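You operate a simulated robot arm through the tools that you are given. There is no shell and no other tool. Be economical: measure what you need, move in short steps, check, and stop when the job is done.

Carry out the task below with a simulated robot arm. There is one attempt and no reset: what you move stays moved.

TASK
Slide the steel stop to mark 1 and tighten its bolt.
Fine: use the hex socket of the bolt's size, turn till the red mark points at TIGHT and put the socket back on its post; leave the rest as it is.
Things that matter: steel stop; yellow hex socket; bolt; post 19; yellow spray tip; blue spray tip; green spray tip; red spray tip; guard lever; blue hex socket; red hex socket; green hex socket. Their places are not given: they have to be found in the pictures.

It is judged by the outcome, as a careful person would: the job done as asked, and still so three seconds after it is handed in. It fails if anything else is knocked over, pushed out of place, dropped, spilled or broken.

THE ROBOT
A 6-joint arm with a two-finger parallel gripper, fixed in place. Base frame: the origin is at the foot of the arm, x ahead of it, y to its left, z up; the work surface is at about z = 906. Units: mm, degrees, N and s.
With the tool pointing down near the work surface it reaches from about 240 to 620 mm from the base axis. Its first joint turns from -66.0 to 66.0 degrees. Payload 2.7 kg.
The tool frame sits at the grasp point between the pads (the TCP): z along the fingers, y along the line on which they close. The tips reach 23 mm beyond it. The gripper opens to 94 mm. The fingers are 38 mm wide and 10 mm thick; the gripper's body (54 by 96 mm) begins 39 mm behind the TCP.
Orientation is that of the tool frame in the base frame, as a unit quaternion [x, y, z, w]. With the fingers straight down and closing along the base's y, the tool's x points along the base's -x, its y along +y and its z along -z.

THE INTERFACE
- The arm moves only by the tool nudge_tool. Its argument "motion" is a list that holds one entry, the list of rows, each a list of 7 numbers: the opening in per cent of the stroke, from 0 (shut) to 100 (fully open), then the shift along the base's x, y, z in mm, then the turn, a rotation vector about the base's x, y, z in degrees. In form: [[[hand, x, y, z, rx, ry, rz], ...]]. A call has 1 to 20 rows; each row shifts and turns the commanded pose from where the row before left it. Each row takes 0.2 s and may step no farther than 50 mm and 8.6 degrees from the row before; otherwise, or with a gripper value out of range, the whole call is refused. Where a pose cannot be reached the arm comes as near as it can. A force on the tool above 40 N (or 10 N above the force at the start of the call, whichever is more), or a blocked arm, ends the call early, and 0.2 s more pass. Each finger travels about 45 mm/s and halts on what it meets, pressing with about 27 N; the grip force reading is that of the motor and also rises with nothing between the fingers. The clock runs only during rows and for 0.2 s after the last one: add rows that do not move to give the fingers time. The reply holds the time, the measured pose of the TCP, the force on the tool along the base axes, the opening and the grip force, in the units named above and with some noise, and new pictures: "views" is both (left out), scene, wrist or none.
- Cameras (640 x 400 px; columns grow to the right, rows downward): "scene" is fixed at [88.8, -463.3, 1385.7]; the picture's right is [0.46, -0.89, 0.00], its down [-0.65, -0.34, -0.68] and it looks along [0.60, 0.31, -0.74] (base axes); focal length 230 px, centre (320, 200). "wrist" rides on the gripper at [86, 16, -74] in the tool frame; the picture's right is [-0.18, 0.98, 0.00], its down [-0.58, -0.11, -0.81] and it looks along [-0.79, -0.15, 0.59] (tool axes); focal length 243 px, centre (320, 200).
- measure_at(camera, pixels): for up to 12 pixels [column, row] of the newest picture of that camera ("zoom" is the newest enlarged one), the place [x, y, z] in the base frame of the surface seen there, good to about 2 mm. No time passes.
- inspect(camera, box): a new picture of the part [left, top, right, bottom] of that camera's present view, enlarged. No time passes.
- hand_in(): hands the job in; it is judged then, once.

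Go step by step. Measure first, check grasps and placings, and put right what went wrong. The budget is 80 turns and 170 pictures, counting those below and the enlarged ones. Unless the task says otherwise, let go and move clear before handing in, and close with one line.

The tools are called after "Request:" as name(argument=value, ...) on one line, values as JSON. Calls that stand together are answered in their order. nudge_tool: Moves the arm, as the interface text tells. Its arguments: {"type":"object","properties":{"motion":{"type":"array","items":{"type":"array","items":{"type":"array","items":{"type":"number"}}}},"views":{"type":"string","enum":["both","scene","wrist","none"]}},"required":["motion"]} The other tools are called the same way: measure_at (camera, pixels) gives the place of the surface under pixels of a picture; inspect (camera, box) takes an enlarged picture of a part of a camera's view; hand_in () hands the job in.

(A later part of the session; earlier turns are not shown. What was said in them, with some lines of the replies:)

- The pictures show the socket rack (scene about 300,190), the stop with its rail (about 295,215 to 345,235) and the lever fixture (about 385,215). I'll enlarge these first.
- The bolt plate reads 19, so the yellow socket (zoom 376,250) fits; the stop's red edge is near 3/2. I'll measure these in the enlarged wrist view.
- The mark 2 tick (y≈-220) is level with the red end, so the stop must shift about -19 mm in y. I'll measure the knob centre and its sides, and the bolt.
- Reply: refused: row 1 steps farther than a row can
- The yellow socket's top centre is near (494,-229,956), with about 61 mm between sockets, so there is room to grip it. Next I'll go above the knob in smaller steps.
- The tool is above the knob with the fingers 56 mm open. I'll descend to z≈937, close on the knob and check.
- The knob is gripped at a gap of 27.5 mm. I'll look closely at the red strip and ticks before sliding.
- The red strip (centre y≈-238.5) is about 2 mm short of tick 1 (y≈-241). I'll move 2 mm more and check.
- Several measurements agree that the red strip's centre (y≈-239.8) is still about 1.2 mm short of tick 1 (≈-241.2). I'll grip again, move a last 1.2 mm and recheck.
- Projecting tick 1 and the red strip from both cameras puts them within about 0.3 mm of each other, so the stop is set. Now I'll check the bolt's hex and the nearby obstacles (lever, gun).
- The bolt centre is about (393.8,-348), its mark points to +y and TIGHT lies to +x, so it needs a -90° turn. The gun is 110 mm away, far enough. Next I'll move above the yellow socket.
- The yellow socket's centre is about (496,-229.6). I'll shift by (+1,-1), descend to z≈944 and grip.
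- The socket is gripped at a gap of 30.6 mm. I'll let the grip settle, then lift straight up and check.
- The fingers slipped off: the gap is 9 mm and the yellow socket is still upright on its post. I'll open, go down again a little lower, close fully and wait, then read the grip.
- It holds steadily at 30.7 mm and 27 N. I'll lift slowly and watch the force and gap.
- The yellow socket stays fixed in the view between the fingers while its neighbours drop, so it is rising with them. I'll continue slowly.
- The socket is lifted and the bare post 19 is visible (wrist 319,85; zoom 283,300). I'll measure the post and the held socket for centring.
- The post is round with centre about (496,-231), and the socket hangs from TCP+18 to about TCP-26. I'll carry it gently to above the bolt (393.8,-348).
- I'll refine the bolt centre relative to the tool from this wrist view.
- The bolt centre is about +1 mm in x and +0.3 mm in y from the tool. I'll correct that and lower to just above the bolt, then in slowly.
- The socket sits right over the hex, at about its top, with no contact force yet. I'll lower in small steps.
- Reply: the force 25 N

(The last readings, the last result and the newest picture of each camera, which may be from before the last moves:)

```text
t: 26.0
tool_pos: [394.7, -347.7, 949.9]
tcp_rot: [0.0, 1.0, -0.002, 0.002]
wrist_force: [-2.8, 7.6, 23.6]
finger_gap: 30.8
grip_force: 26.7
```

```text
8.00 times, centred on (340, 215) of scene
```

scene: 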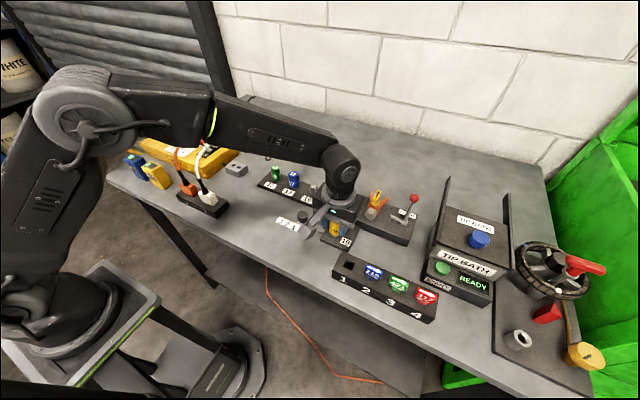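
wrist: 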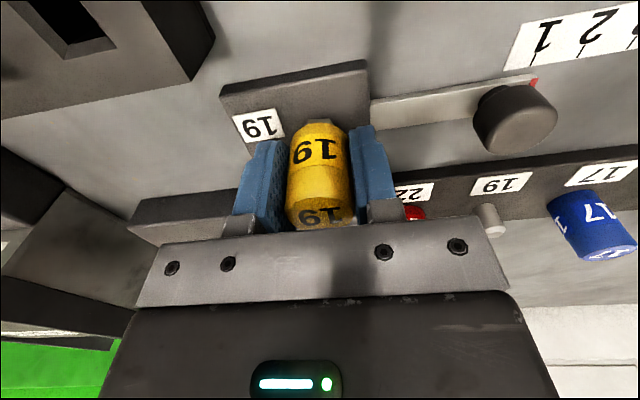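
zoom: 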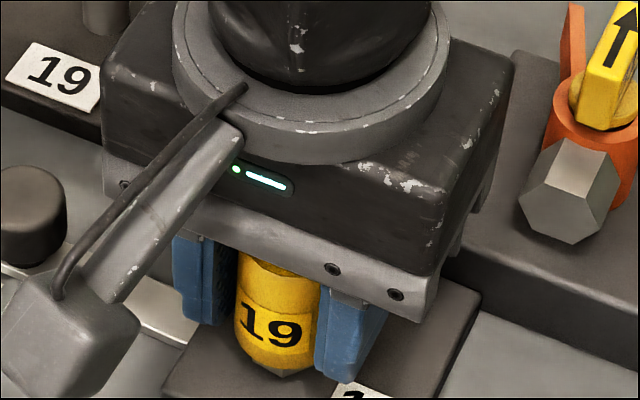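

There's 24 N of contact with the socket stopped near the hex's chamfer (TCP 949.9), so the hex phase is probably 30° off. I'll back off, turn +30° about z, shift 0.4 mm in +y, and try again.

Request:
nudge_tool(motion=[[[0, 0, 0, 3, 0, 0, 0], [0, 0, 0.4, 3, 0, 0, 0], [0, 0, 0, 0, 0, 0, 7.5], [0, 0, 0, 0, 0, 0, 7.5], [0, 0, 0, 0, 0, 0, 7.5], [0, 0, 0, 0, 0, 0, 7.5], [0, 0, 0, 0, 0, 0, 0], [0, 0, 0, -1.5, 0, 0, 0], [0, 0, 0, -1.5, 0, 0, 0], [0, 0, 0, -1.5, 0, 0, 0], [0, 0, 0, -1.5, 0, 0, 0], [0, 0, 0, 0, 0, 0, 0]]], views="wrist")

Request:
inspect(camera="scene", box=[300, 190, 380, 240])

```text
t: 28.6
tool_pos: [395.3, -347.6, 949.2]
tcp_rot: [-0.258, 0.966, -0.001, 0.002]
wrist_force: [4.1, 0.2, 3.9]
finger_gap: 30.8
grip_force: 27.1
```

wrist: 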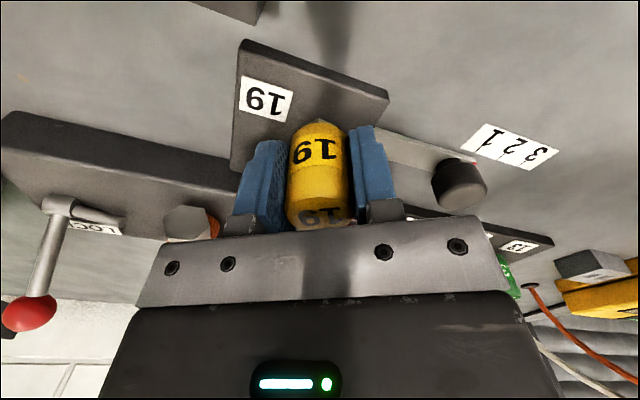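

```text
8.00 times, centred on (340, 215) of scene
```

zoom: 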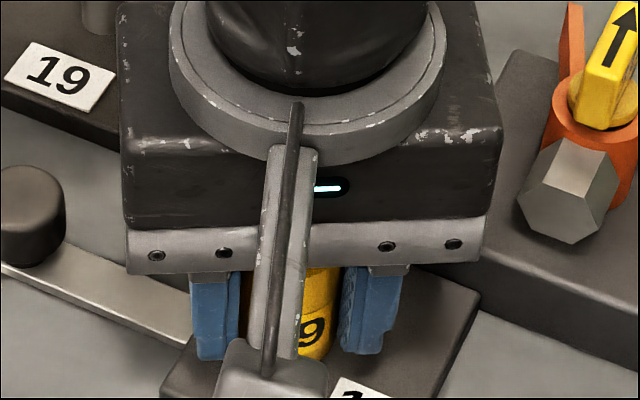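

The force is much lower now (4 N), so the phase looks right. I'll shift +0.5 mm in x and continue down in 1 mm steps.

Request:
nudge_tool(motion=[[[0, 0.5, 0, 0, 0, 0, 0], [0, 0, 0, -1, 0, 0, 0], [0, 0, 0, -1, 0, 0, 0], [0, 0, 0, -1, 0, 0, 0], [0, 0, 0, 0, 0, 0, 0]]], views="none")

```text
t: 29.8
tool_pos: [394.4, -347.3, 942.9]
tcp_rot: [-0.259, 0.966, 0.002, -0.001]
wrist_force: [5.7, -4.0, -3.3]
finger_gap: 30.8
grip_force: 27.0
```

Request:
nudge_tool(motion=[[[0, 0.3, -0.3, -1, 0, 0, 0], [0, 0, 0, -1, 0, 0, 0], [0, 0, 0, -1, 0, 0, 0], [0, 0, 0, -1, 0, 0, 0], [0, 0, 0, -1, 0, 0, 0], [0, 0, 0, 0, 0, 0, 0]]], views="wrist")

Request:
inspect(camera="wrist", box=[220, 80, 420, 205])

```text
t: 31.2
tool_pos: [395.9, -348.8, 940.1]
tcp_rot: [-0.259, 0.966, 0.0, 0.001]
wrist_force: [0.5, 0.3, -1.3]
finger_gap: 31.2
grip_force: 27.0
```

wrist: 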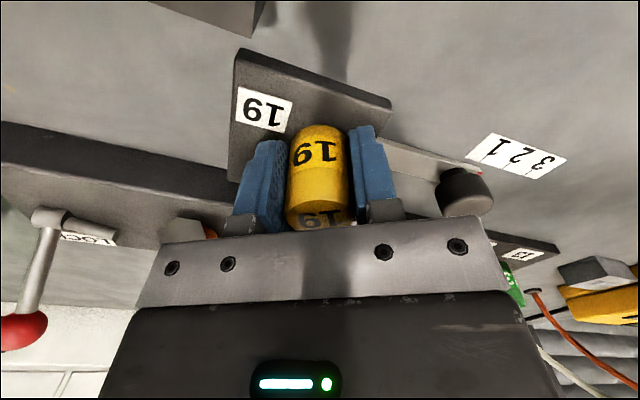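

```text
3.20 times, centred on (320, 142) of wrist
```

zoom: 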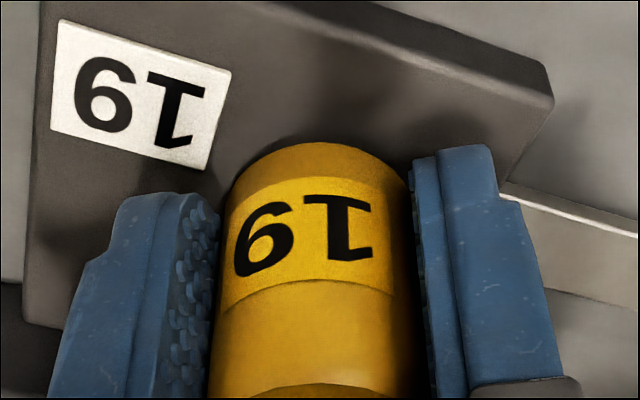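

The socket is seated on the hex: TCP 940, force near zero. I'll turn the first -45° in 3° rows and check whether the socket slips in the fingers (watching the "19" label).

Request:
nudge_tool(motion=[[[0, 0, 0, 0, 0, 0, -3], [0, 0, 0, 0, 0, 0, -3], [0, 0, 0, 0, 0, 0, -3], [0, 0, 0, 0, 0, 0, -3], [0, 0, 0, 0, 0, 0, -3], [0, 0, 0, 0, 0, 0, -3], [0, 0, 0, 0, 0, 0, -3], [0, 0, 0, 0, 0, 0, -3], [0, 0, 0, 0, 0, 0, -3], [0, 0, 0, 0, 0, 0, -3], [0, 0, 0, 0, 0, 0, -3], [0, 0, 0, 0, 0, 0, -3], [0, 0, 0, 0, 0, 0, -3], [0, 0, 0, 0, 0, 0, -3], [0, 0, 0, 0, 0, 0, -3], [0, 0, 0, 0, 0, 0, 0]]])

Request:
inspect(camera="wrist", box=[220, 80, 420, 205])

```text
t: 34.6
tool_pos: [394.5, -348.6, 939.5]
tcp_rot: [0.132, 0.991, 0.0, 0.0]
wrist_force: [-1.1, 0.2, 0.6]
finger_gap: 30.8
grip_force: 26.8
```

scene: 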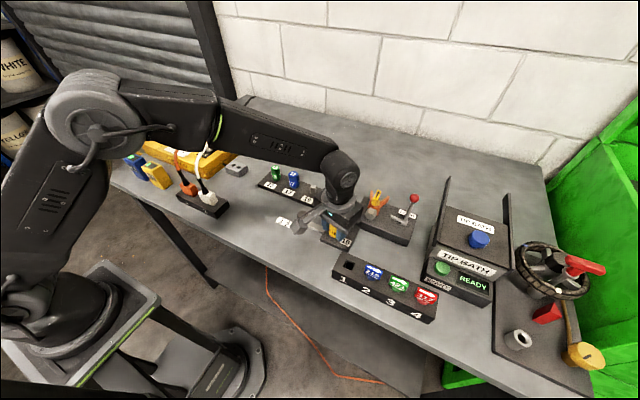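
wrist: 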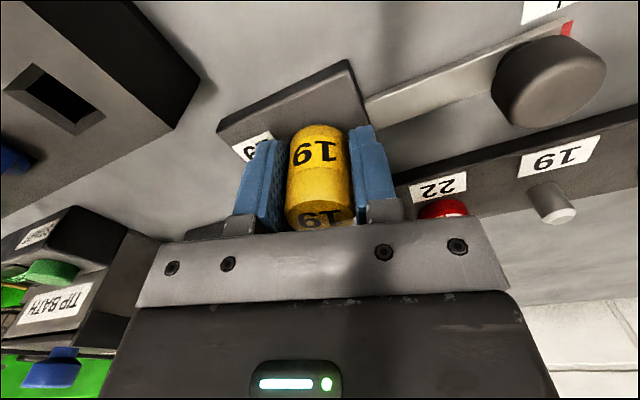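

```text
3.20 times, centred on (320, 142) of wrist
```

zoom: 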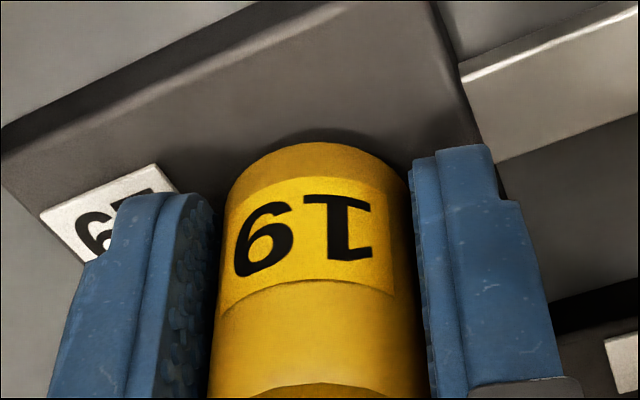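

The label hasn't slipped relative to the fingers. I'll turn the remaining -45°.

Request:
nudge_tool(motion=[[[0, 0, 0, 0, 0, 0, -3], [0, 0, 0, 0, 0, 0, -3], [0, 0, 0, 0, 0, 0, -3], [0, 0, 0, 0, 0, 0, -3], [0, 0, 0, 0, 0, 0, -3], [0, 0, 0, 0, 0, 0, -3], [0, 0, 0, 0, 0, 0, -3], [0, 0, 0, 0, 0, 0, -3], [0, 0, 0, 0, 0, 0, -3], [0, 0, 0, 0, 0, 0, -3], [0, 0, 0, 0, 0, 0, -3], [0, 0, 0, 0, 0, 0, -3], [0, 0, 0, 0, 0, 0, -3], [0, 0, 0, 0, 0, 0, -3], [0, 0, 0, 0, 0, 0, -3], [0, 0, 0, 0, 0, 0, 0]]])

Request:
inspect(camera="wrist", box=[220, 80, 420, 205])

```text
t: 38.0
tool_pos: [395.2, -348.7, 939.1]
tcp_rot: [0.501, 0.865, 0.0, 0.0]
wrist_force: [-0.2, -4.9, -1.4]
finger_gap: 30.8
grip_force: 27.0
```

scene: 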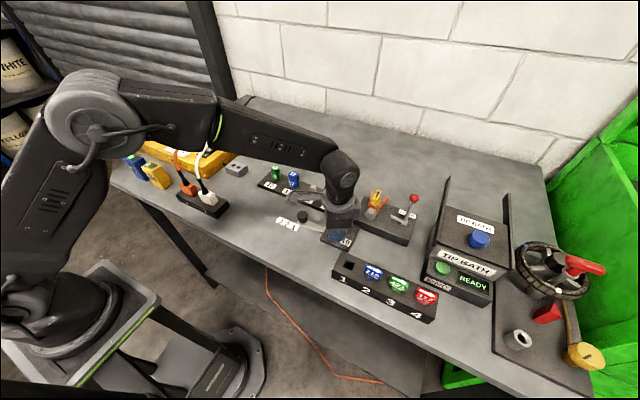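
wrist: 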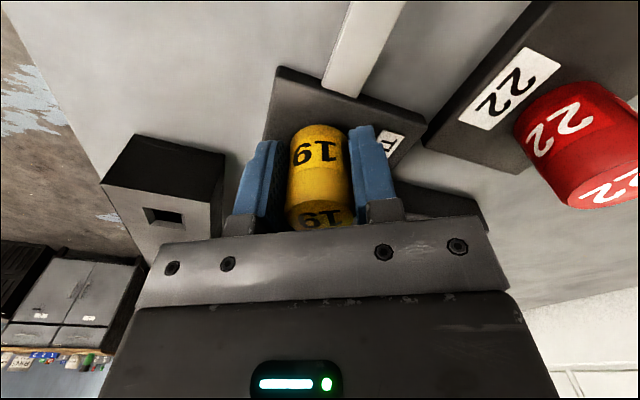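

```text
3.20 times, centred on (320, 142) of wrist
```

zoom: 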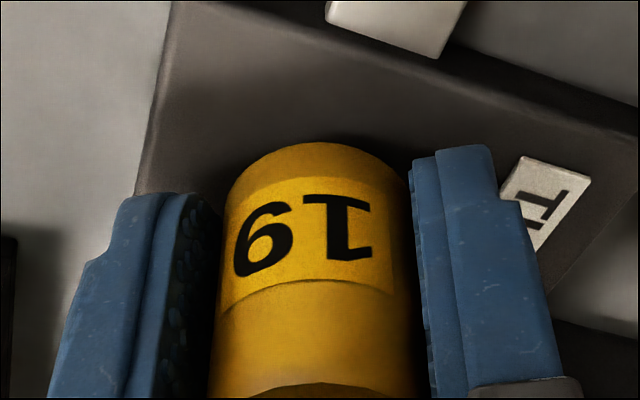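

The turn is done (tool yaw -60°) with no slip. I'll lift straight off slowly to see the mark.

Request:
nudge_tool(motion=[[[0, 0, 0, 2, 0, 0, 0], [0, 0, 0, 3, 0, 0, 0], [0, 0, 0, 4, 0, 0, 0], [0, 0, 0, 5, 0, 0, 0], [0, 0, 0, 6, 0, 0, 0], [0, 0, 0, 6, 0, 0, 0], [0, 0, 0, 6, 0, 0, 0], [0, 0, 0, 6, 0, 0, 0], [0, 0, 0, 6, 0, 0, 0], [0, 0, 0, 6, 0, 0, 0], [0, 0, 0, 6, 0, 0, 0], [0, 0, 0, 6, 0, 0, 0], [0, 0, 0, 6, 0, 0, 0], [0, 0, 0, 2, 0, 0, 0], [0, 0, 0, 0, 0, 0, 0]]])

Request:
inspect(camera="scene", box=[315, 215, 363, 245])

Request:
inspect(camera="wrist", box=[220, 40, 420, 165])

```text
t: 41.2
tool_pos: [395.5, -347.5, 1009.5]
tcp_rot: [0.5, 0.866, -0.001, -0.001]
wrist_force: [-0.9, -0.6, -0.7]
finger_gap: 30.9
grip_force: 26.7
```

scene: 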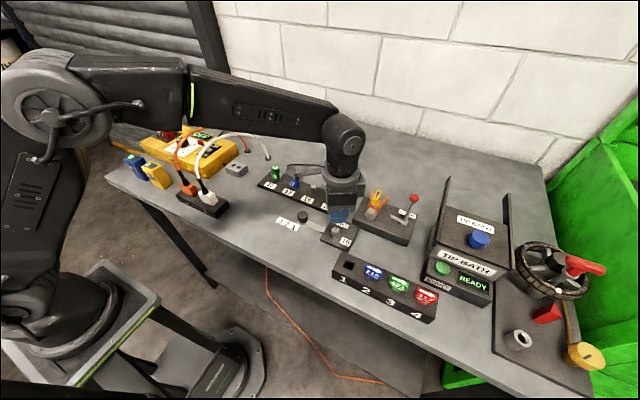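
wrist: 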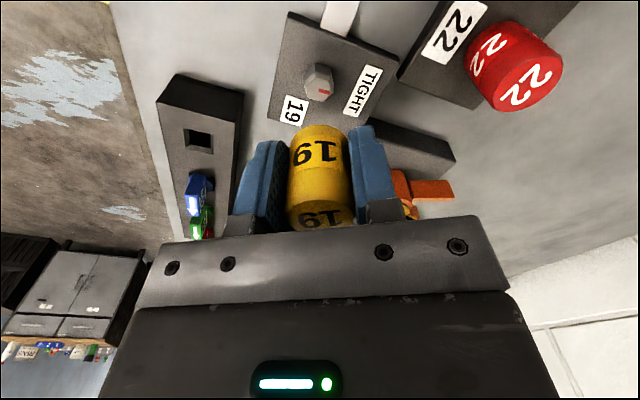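

```text
13.33 times, centred on (339, 230) of scene
```

zoom: 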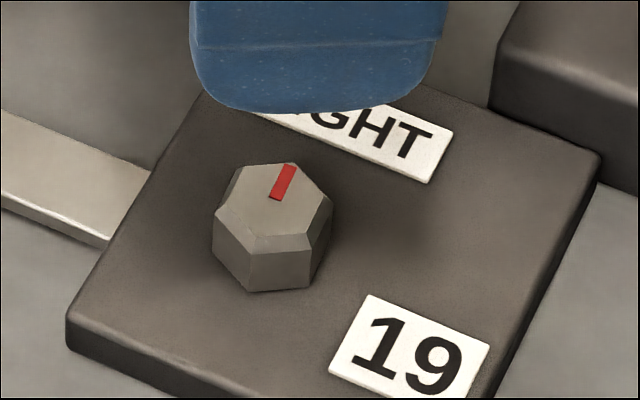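

```text
3.20 times, centred on (320, 102) of wrist
```

zoom: 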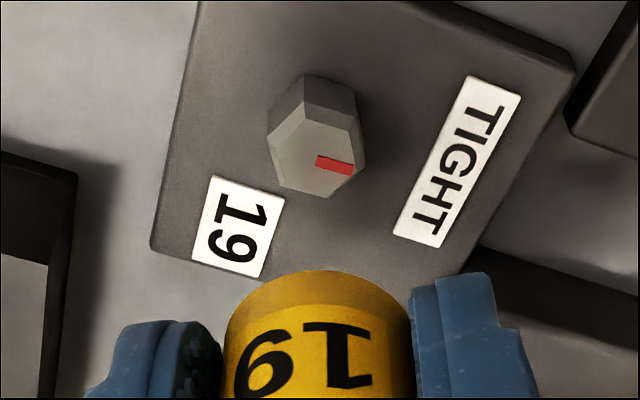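

The mark now points at TIGHT or nearly so. I'll measure its ends for the exact direction.

Request:
measure_at(camera="zoom", pixels=[[317, 159], [350, 169], [333, 164], [320, 150], [334, 165], [456, 165], [470, 80], [515, 95], [397, 232], [437, 245]])

Request:
inspect(camera="scene", box=[325, 220, 349, 235])

Request:
inspect(camera="wrist", box=[296, 60, 376, 110])

```text
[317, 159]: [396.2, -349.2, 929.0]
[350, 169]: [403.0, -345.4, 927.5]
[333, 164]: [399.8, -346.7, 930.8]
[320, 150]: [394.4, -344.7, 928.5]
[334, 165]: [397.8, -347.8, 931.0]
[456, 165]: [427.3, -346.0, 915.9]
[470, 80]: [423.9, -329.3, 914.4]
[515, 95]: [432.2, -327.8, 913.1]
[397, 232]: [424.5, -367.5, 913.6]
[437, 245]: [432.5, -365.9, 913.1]
```

```text
16.00 times, centred on (337, 228) of scene
```

zoom: 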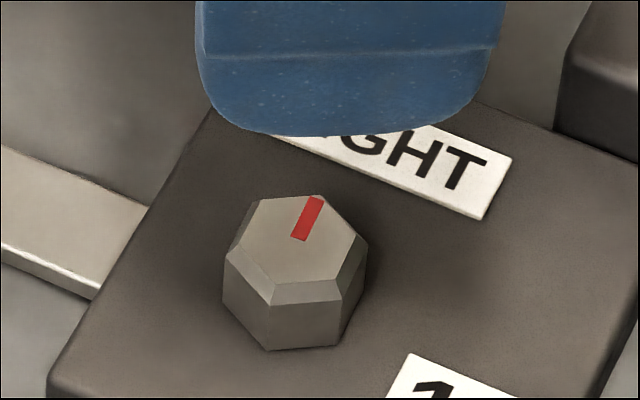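

```text
8.00 times, centred on (336, 85) of wrist
```

zoom: 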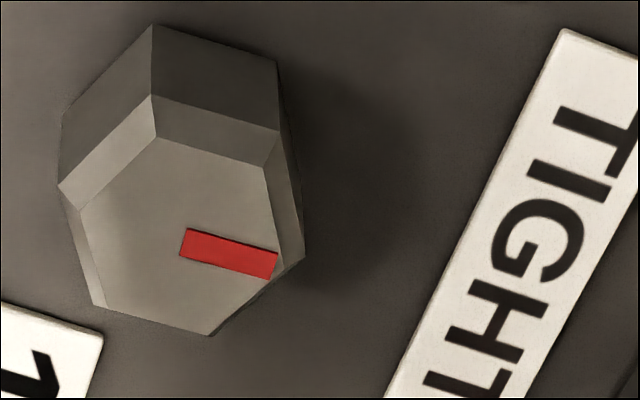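

Projecting the mark in both views gives about +5.5° short of TIGHT, with the label edge checking out square. I'll seat the socket again and turn another -5.5°.

Request:
nudge_tool(motion=[[[0, 0, 0, -8, 0, 0, 0], [0, 0, 0, -12, 0, 0, 0], [0, 0, 0, -12, 0, 0, 0], [0, 0, 0, -12, 0, 0, 0], [0, 0, 0, -6, 0, 0, 0], [0, 0, 0, -4, 0, 0, 0], [0, 0, 0, -2, 0, 0, 0], [0, 0, 0, -2, 0, 0, 0], [0, 0, 0, -2, 0, 0, 0], [0, 0, 0, -2, 0, 0, 0], [0, 0, 0, -2, 0, 0, 0], [0, 0, 0, -2, 0, 0, 0], [0, 0, 0, -2, 0, 0, 0], [0, 0, 0, -2, 0, 0, 0], [0, 0, 0, 0, 0, 0, 0]]], views="wrist")

```text
t: 44.4
tool_pos: [394.5, -348.3, 940.2]
tcp_rot: [0.5, 0.866, 0.0, -0.001]
wrist_force: [-1.4, -1.8, -0.1]
finger_gap: 30.8
grip_force: 27.3
```

wrist: 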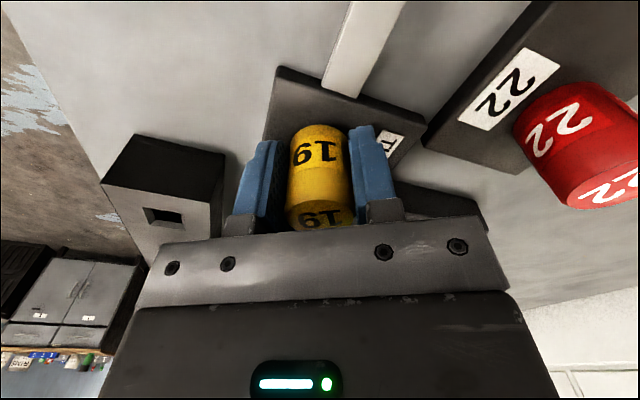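

It is seated again with no force. I'll turn -5.5°, then lift off and look.

Request:
nudge_tool(motion=[[[0, 0, 0, 0, 0, 0, -1.5], [0, 0, 0, 0, 0, 0, -2], [0, 0, 0, 0, 0, 0, -2], [0, 0, 0, 0, 0, 0, 0], [0, 0, 0, 0, 0, 0, 0]]], views="none")

Request:
nudge_tool(motion=[[[0, 0, 0, 2, 0, 0, 0], [0, 0, 0, 3, 0, 0, 0], [0, 0, 0, 4, 0, 0, 0], [0, 0, 0, 5, 0, 0, 0], [0, 0, 0, 6, 0, 0, 0], [0, 0, 0, 6, 0, 0, 0], [0, 0, 0, 6, 0, 0, 0], [0, 0, 0, 6, 0, 0, 0], [0, 0, 0, 6, 0, 0, 0], [0, 0, 0, 6, 0, 0, 0], [0, 0, 0, 6, 0, 0, 0], [0, 0, 0, 6, 0, 0, 0], [0, 0, 0, 6, 0, 0, 0], [0, 0, 0, 2, 0, 0, 0], [0, 0, 0, 0, 0, 0, 0]]], views="wrist")

Request:
inspect(camera="scene", box=[325, 220, 349, 235])

Request:
inspect(camera="wrist", box=[296, 60, 376, 110])

```text
t: 45.6
tool_pos: [394.4, -348.1, 939.9]
tcp_rot: [0.541, 0.841, 0.001, 0.001]
wrist_force: [-6.6, -1.1, 2.4]
finger_gap: 30.7
grip_force: 26.9
```

```text
t: 48.8
tool_pos: [394.2, -347.7, 1010.1]
tcp_rot: [0.541, 0.841, 0.0, 0.0]
wrist_force: [0.1, 0.3, -0.3]
finger_gap: 30.6
grip_force: 26.8
```

wrist: 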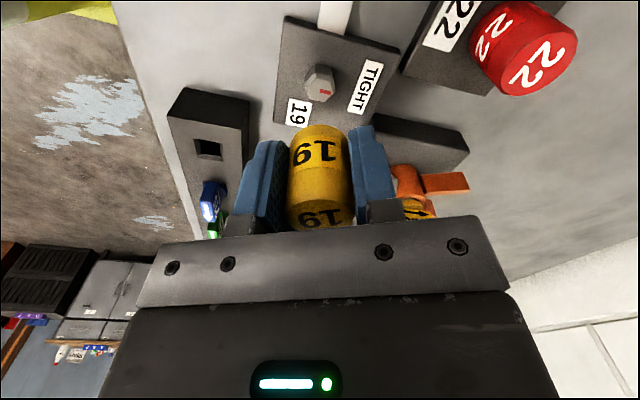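

```text
16.00 times, centred on (337, 228) of scene
```

zoom: 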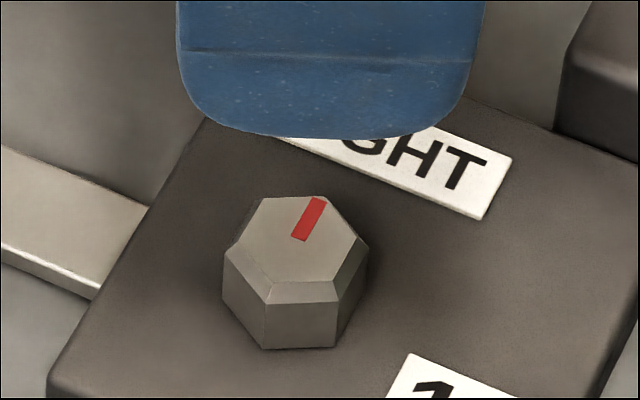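

```text
8.00 times, centred on (336, 85) of wrist
```

zoom: 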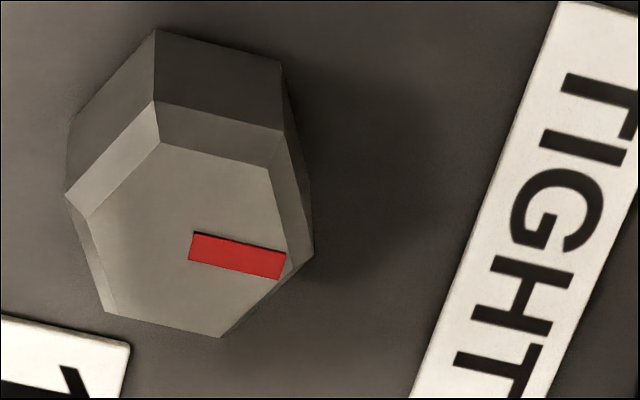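

The mark moved closer. I'll take tighter zooms to judge the remaining angle.

Request:
inspect(camera="scene", box=[330, 224, 342, 231.5])

Request:
inspect(camera="wrist", box=[312, 81, 336, 96])

```text
16.00 times, centred on (336, 228) of scene
```

zoom: 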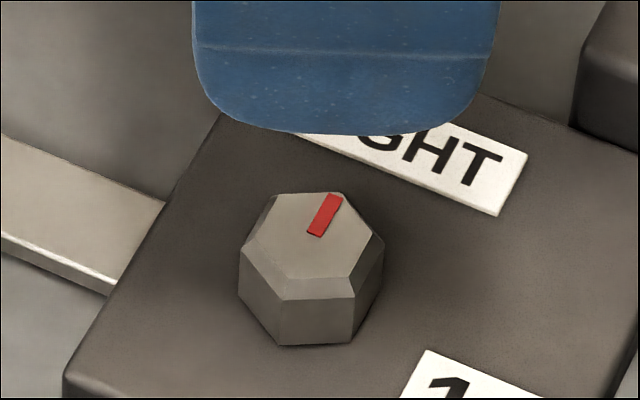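

```text
16.00 times, centred on (324, 88) of wrist
```

zoom: 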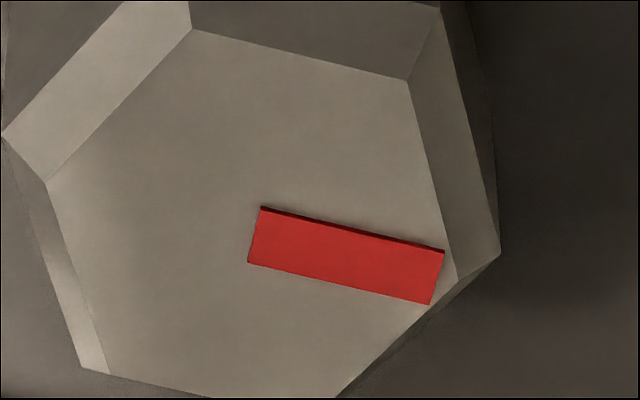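

The tight views give a mark direction within about 0.5° of TIGHT (wrist +0.3°, scene about 0°), so the bolt is done. I'll turn the tool back +65.5° in the air.

Request:
nudge_tool(motion=[[[0, 0, 0, 0, 0, 0, 4], [0, 0, 0, 0, 0, 0, 6], [0, 0, 0, 0, 0, 0, 6], [0, 0, 0, 0, 0, 0, 6], [0, 0, 0, 0, 0, 0, 6], [0, 0, 0, 0, 0, 0, 6], [0, 0, 0, 0, 0, 0, 6], [0, 0, 0, 0, 0, 0, 6], [0, 0, 0, 0, 0, 0, 6], [0, 0, 0, 0, 0, 0, 6], [0, 0, 0, 0, 0, 0, 5], [0, 0, 0, 0, 0, 0, 2.5], [0, 0, 0, 0, 0, 0, 0]]], views="none")

Request:
nudge_tool(motion=[[[0, 4, 5, 0, 0, 0, 0], [0, 8, 9, 0, 0, 0, 0], [0, 9, 10, 0, 0, 0, 0], [0, 9, 11, 0, 0, 0, 0], [0, 9, 11, 0, 0, 0, 0], [0, 9, 11, 0, 0, 0, 0], [0, 9, 11, 0, 0, 0, 0], [0, 9, 11, 0, 0, 0, 0], [0, 9, 11, 0, 0, 0, 0], [0, 9, 10, 0, 0, 0, 0], [0, 9, 10, 0, 0, 0, 0], [0, 5, 6, 0, 0, 0, 0], [0, 2.2, 1.4, 0, 0, 0, 0], [0, 0, 0, 0, 0, 0, 0], [0, 0, 0, 0, 0, 0, 0]]])

Request:
inspect(camera="wrist", box=[240, 50, 400, 150])

```text
t: 51.6
tool_pos: [394.6, -347.9, 1010.3]
tcp_rot: [-0.001, 1.0, 0.001, 0.0]
wrist_force: [-0.3, 0.0, -1.0]
finger_gap: 30.7
grip_force: 26.8
```

```text
t: 54.8
tool_pos: [494.5, -230.4, 1009.1]
tcp_rot: [0.0, 1.0, 0.0, 0.0]
wrist_force: [-1.0, -0.4, -0.4]
finger_gap: 30.8
grip_force: 27.1
```

scene: 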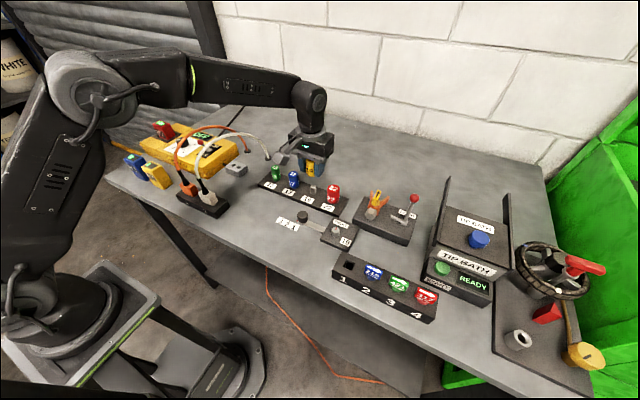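
wrist: 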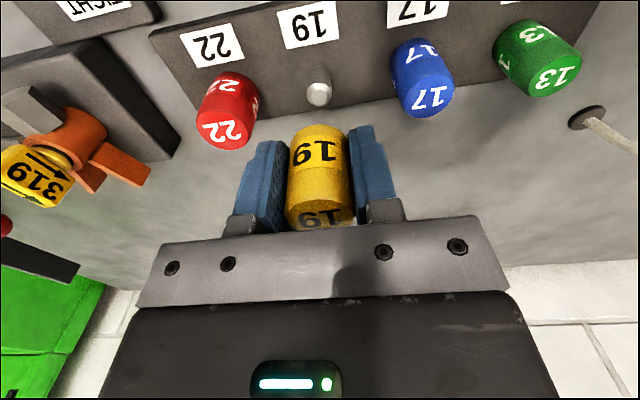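

```text
4.00 times, centred on (320, 100) of wrist
```

zoom: 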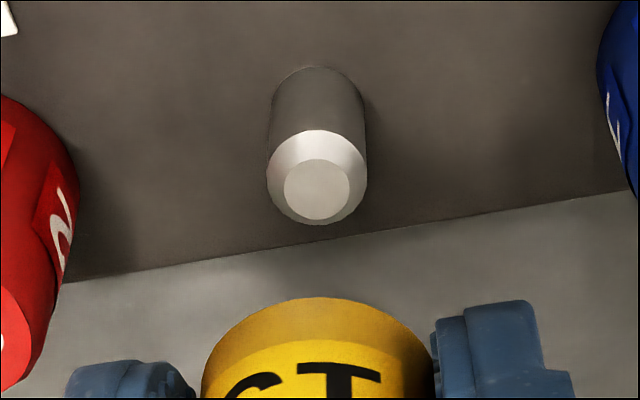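

Post 19 is within about 1 mm of its pre-lift position in the view, so alignment is good. I'll lower slowly with a +0.5 mm x correction.

Request:
nudge_tool(motion=[[[0, 0.5, 0, -8, 0, 0, 0], [0, 0, 0, -12, 0, 0, 0], [0, 0, 0, -12, 0, 0, 0], [0, 0, 0, -10, 0, 0, 0], [0, 0, 0, -4, 0, 0, 0], [0, 0, 0, -3, 0, 0, 0], [0, 0, 0, -3, 0, 0, 0], [0, 0, 0, -3, 0, 0, 0], [0, 0, 0, -3, 0, 0, 0], [0, 0, 0, -3, 0, 0, 0], [0, 0, 0, -3, 0, 0, 0], [0, 0, 0, -2, 0, 0, 0], [0, 0, 0, -2, 0, 0, 0], [0, 0, 0, -1, 0, 0, 0], [0, 0, 0, 0, 0, 0, 0]]])

Request:
inspect(camera="scene", box=[260, 140, 380, 215])

```text
t: 58.0
tool_pos: [496.1, -230.8, 941.0]
tcp_rot: [0.0, 1.0, 0.0, 0.0]
wrist_force: [0.0, -0.8, -0.9]
finger_gap: 30.6
grip_force: 27.5
```

scene: 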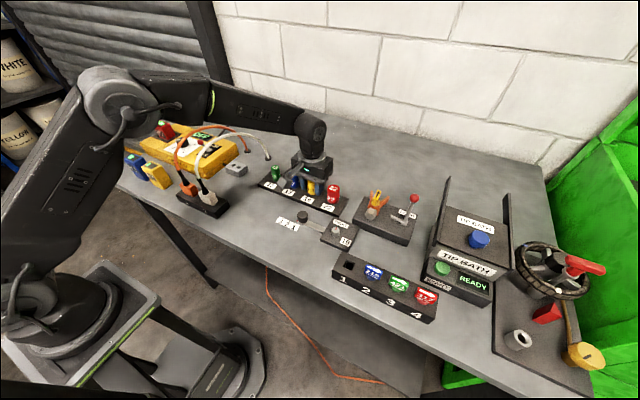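
wrist: 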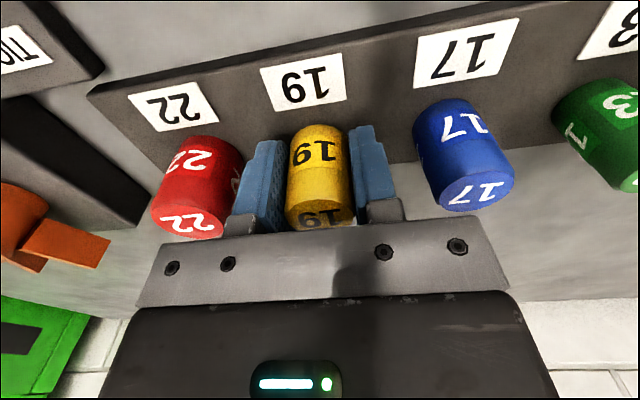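

```text
5.33 times, centred on (320, 178) of scene
```

zoom: 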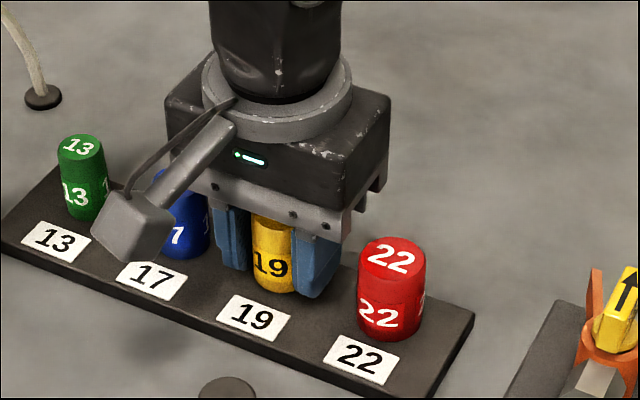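

The socket is down around the post with no side force. I'll lower the last millimetres until contact.

Request:
nudge_tool(motion=[[[0, 0, 0, -1, 0, 0, 0], [0, 0, 0, -1, 0, 0, 0], [0, 0, 0, -1, 0, 0, 0], [0, 0, 0, 0, 0, 0, 0]]], views="none")

```text
t: 59.0
tool_pos: [495.1, -230.4, 937.8]
tcp_rot: [-0.001, 1.0, 0.001, 0.001]
wrist_force: [0.2, 0.1, -0.9]
finger_gap: 30.6
grip_force: 26.8
```

Request:
nudge_tool(motion=[[[0, 0, 0, -1, 0, 0, 0], [0, 0, 0, 0, 0, 0, 0]]], views="none")

Request:
nudge_tool(motion=[[[36, 0, 0, 0, 0, 0, 0], [40, 0, 0, 0, 0, 0, 0], [46, 0, 0, 0, 0, 0, 0], [52, 0, 0, 0, 0, 0, 0], [54, 0, 0, 0, 0, 0, 0], [54, 0, 0, 10, 0, 0, 0], [54, 0, 0, 25, 0, 0, 0], [54, 0, 0, 35, 0, 0, 0], [54, 0, 0, 35, 0, 0, 0], [54, 0, 0, 0, 0, 0, 0]]])

Request:
inspect(camera="scene", box=[260, 140, 380, 215])

```text
t: 59.6
tool_pos: [494.8, -229.8, 937.1]
tcp_rot: [0.0, 1.0, 0.0, 0.0]
wrist_force: [-0.4, -0.2, -1.3]
finger_gap: 30.6
grip_force: 27.1
```

```text
t: 61.8
tool_pos: [496.1, -230.1, 1043.4]
tcp_rot: [0.0, 1.0, 0.0, 0.001]
wrist_force: [-0.2, 0.7, 0.3]
finger_gap: 50.7
grip_force: 0.0
```

scene: 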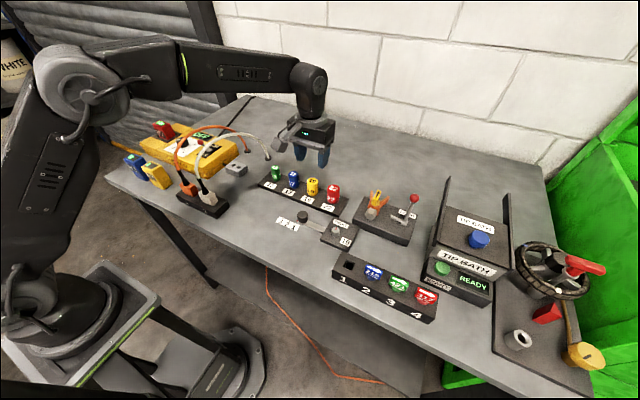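
wrist: 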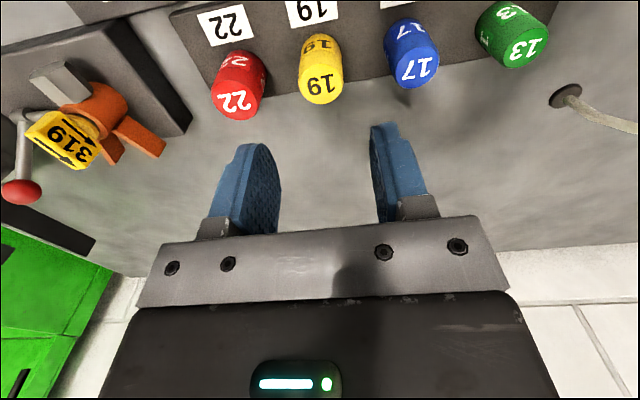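

```text
5.33 times, centred on (320, 178) of scene
```

zoom: 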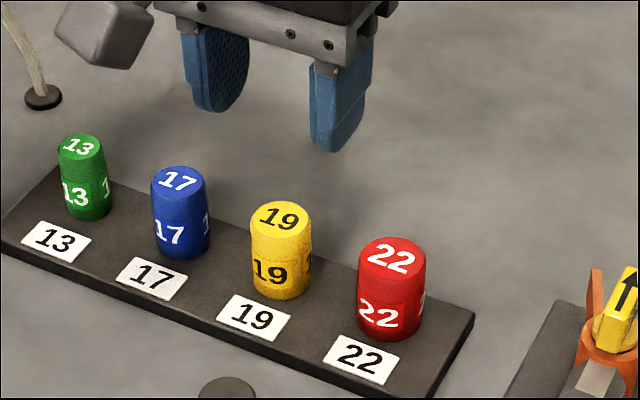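

The yellow socket stands upright on post 19, flush with the others. I'll take a final look at the bolt mark and stop.

Request:
inspect(camera="scene", box=[275, 205, 363, 260])

Request:
inspect(camera="scene", box=[276, 208, 316, 233])

Request:
measure_at(camera="scene", pixels=[[313, 182], [333, 187]])

```text
7.27 times, centred on (319, 232) of scene
```

zoom: 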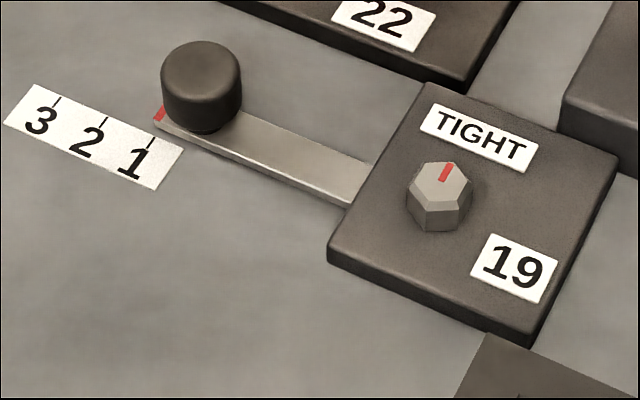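

```text
16.00 times, centred on (296, 220) of scene
```

zoom: 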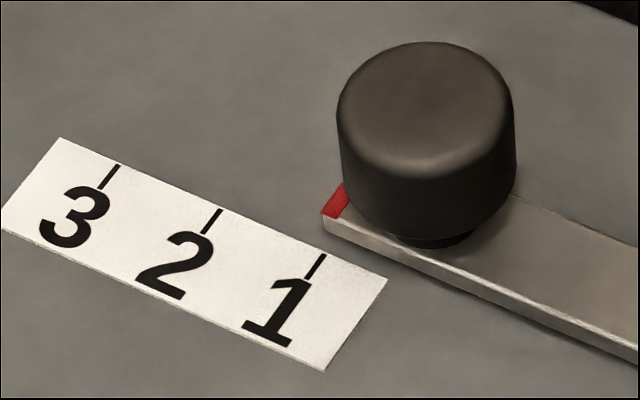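

```text
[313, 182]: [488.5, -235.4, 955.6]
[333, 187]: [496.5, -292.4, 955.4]
```

The red strip still lines up with tick 1, the mark points at TIGHT, and the socket top is at its original z≈956. The gripper is clear, so I'm handing in.

Request:
hand_in()

```text
The job is handed in.
```

The steel stop is at mark 1, its bolt is tightened with the red mark pointing at TIGHT, and the yellow 19 socket is back on post 19; I saw nothing else moved.
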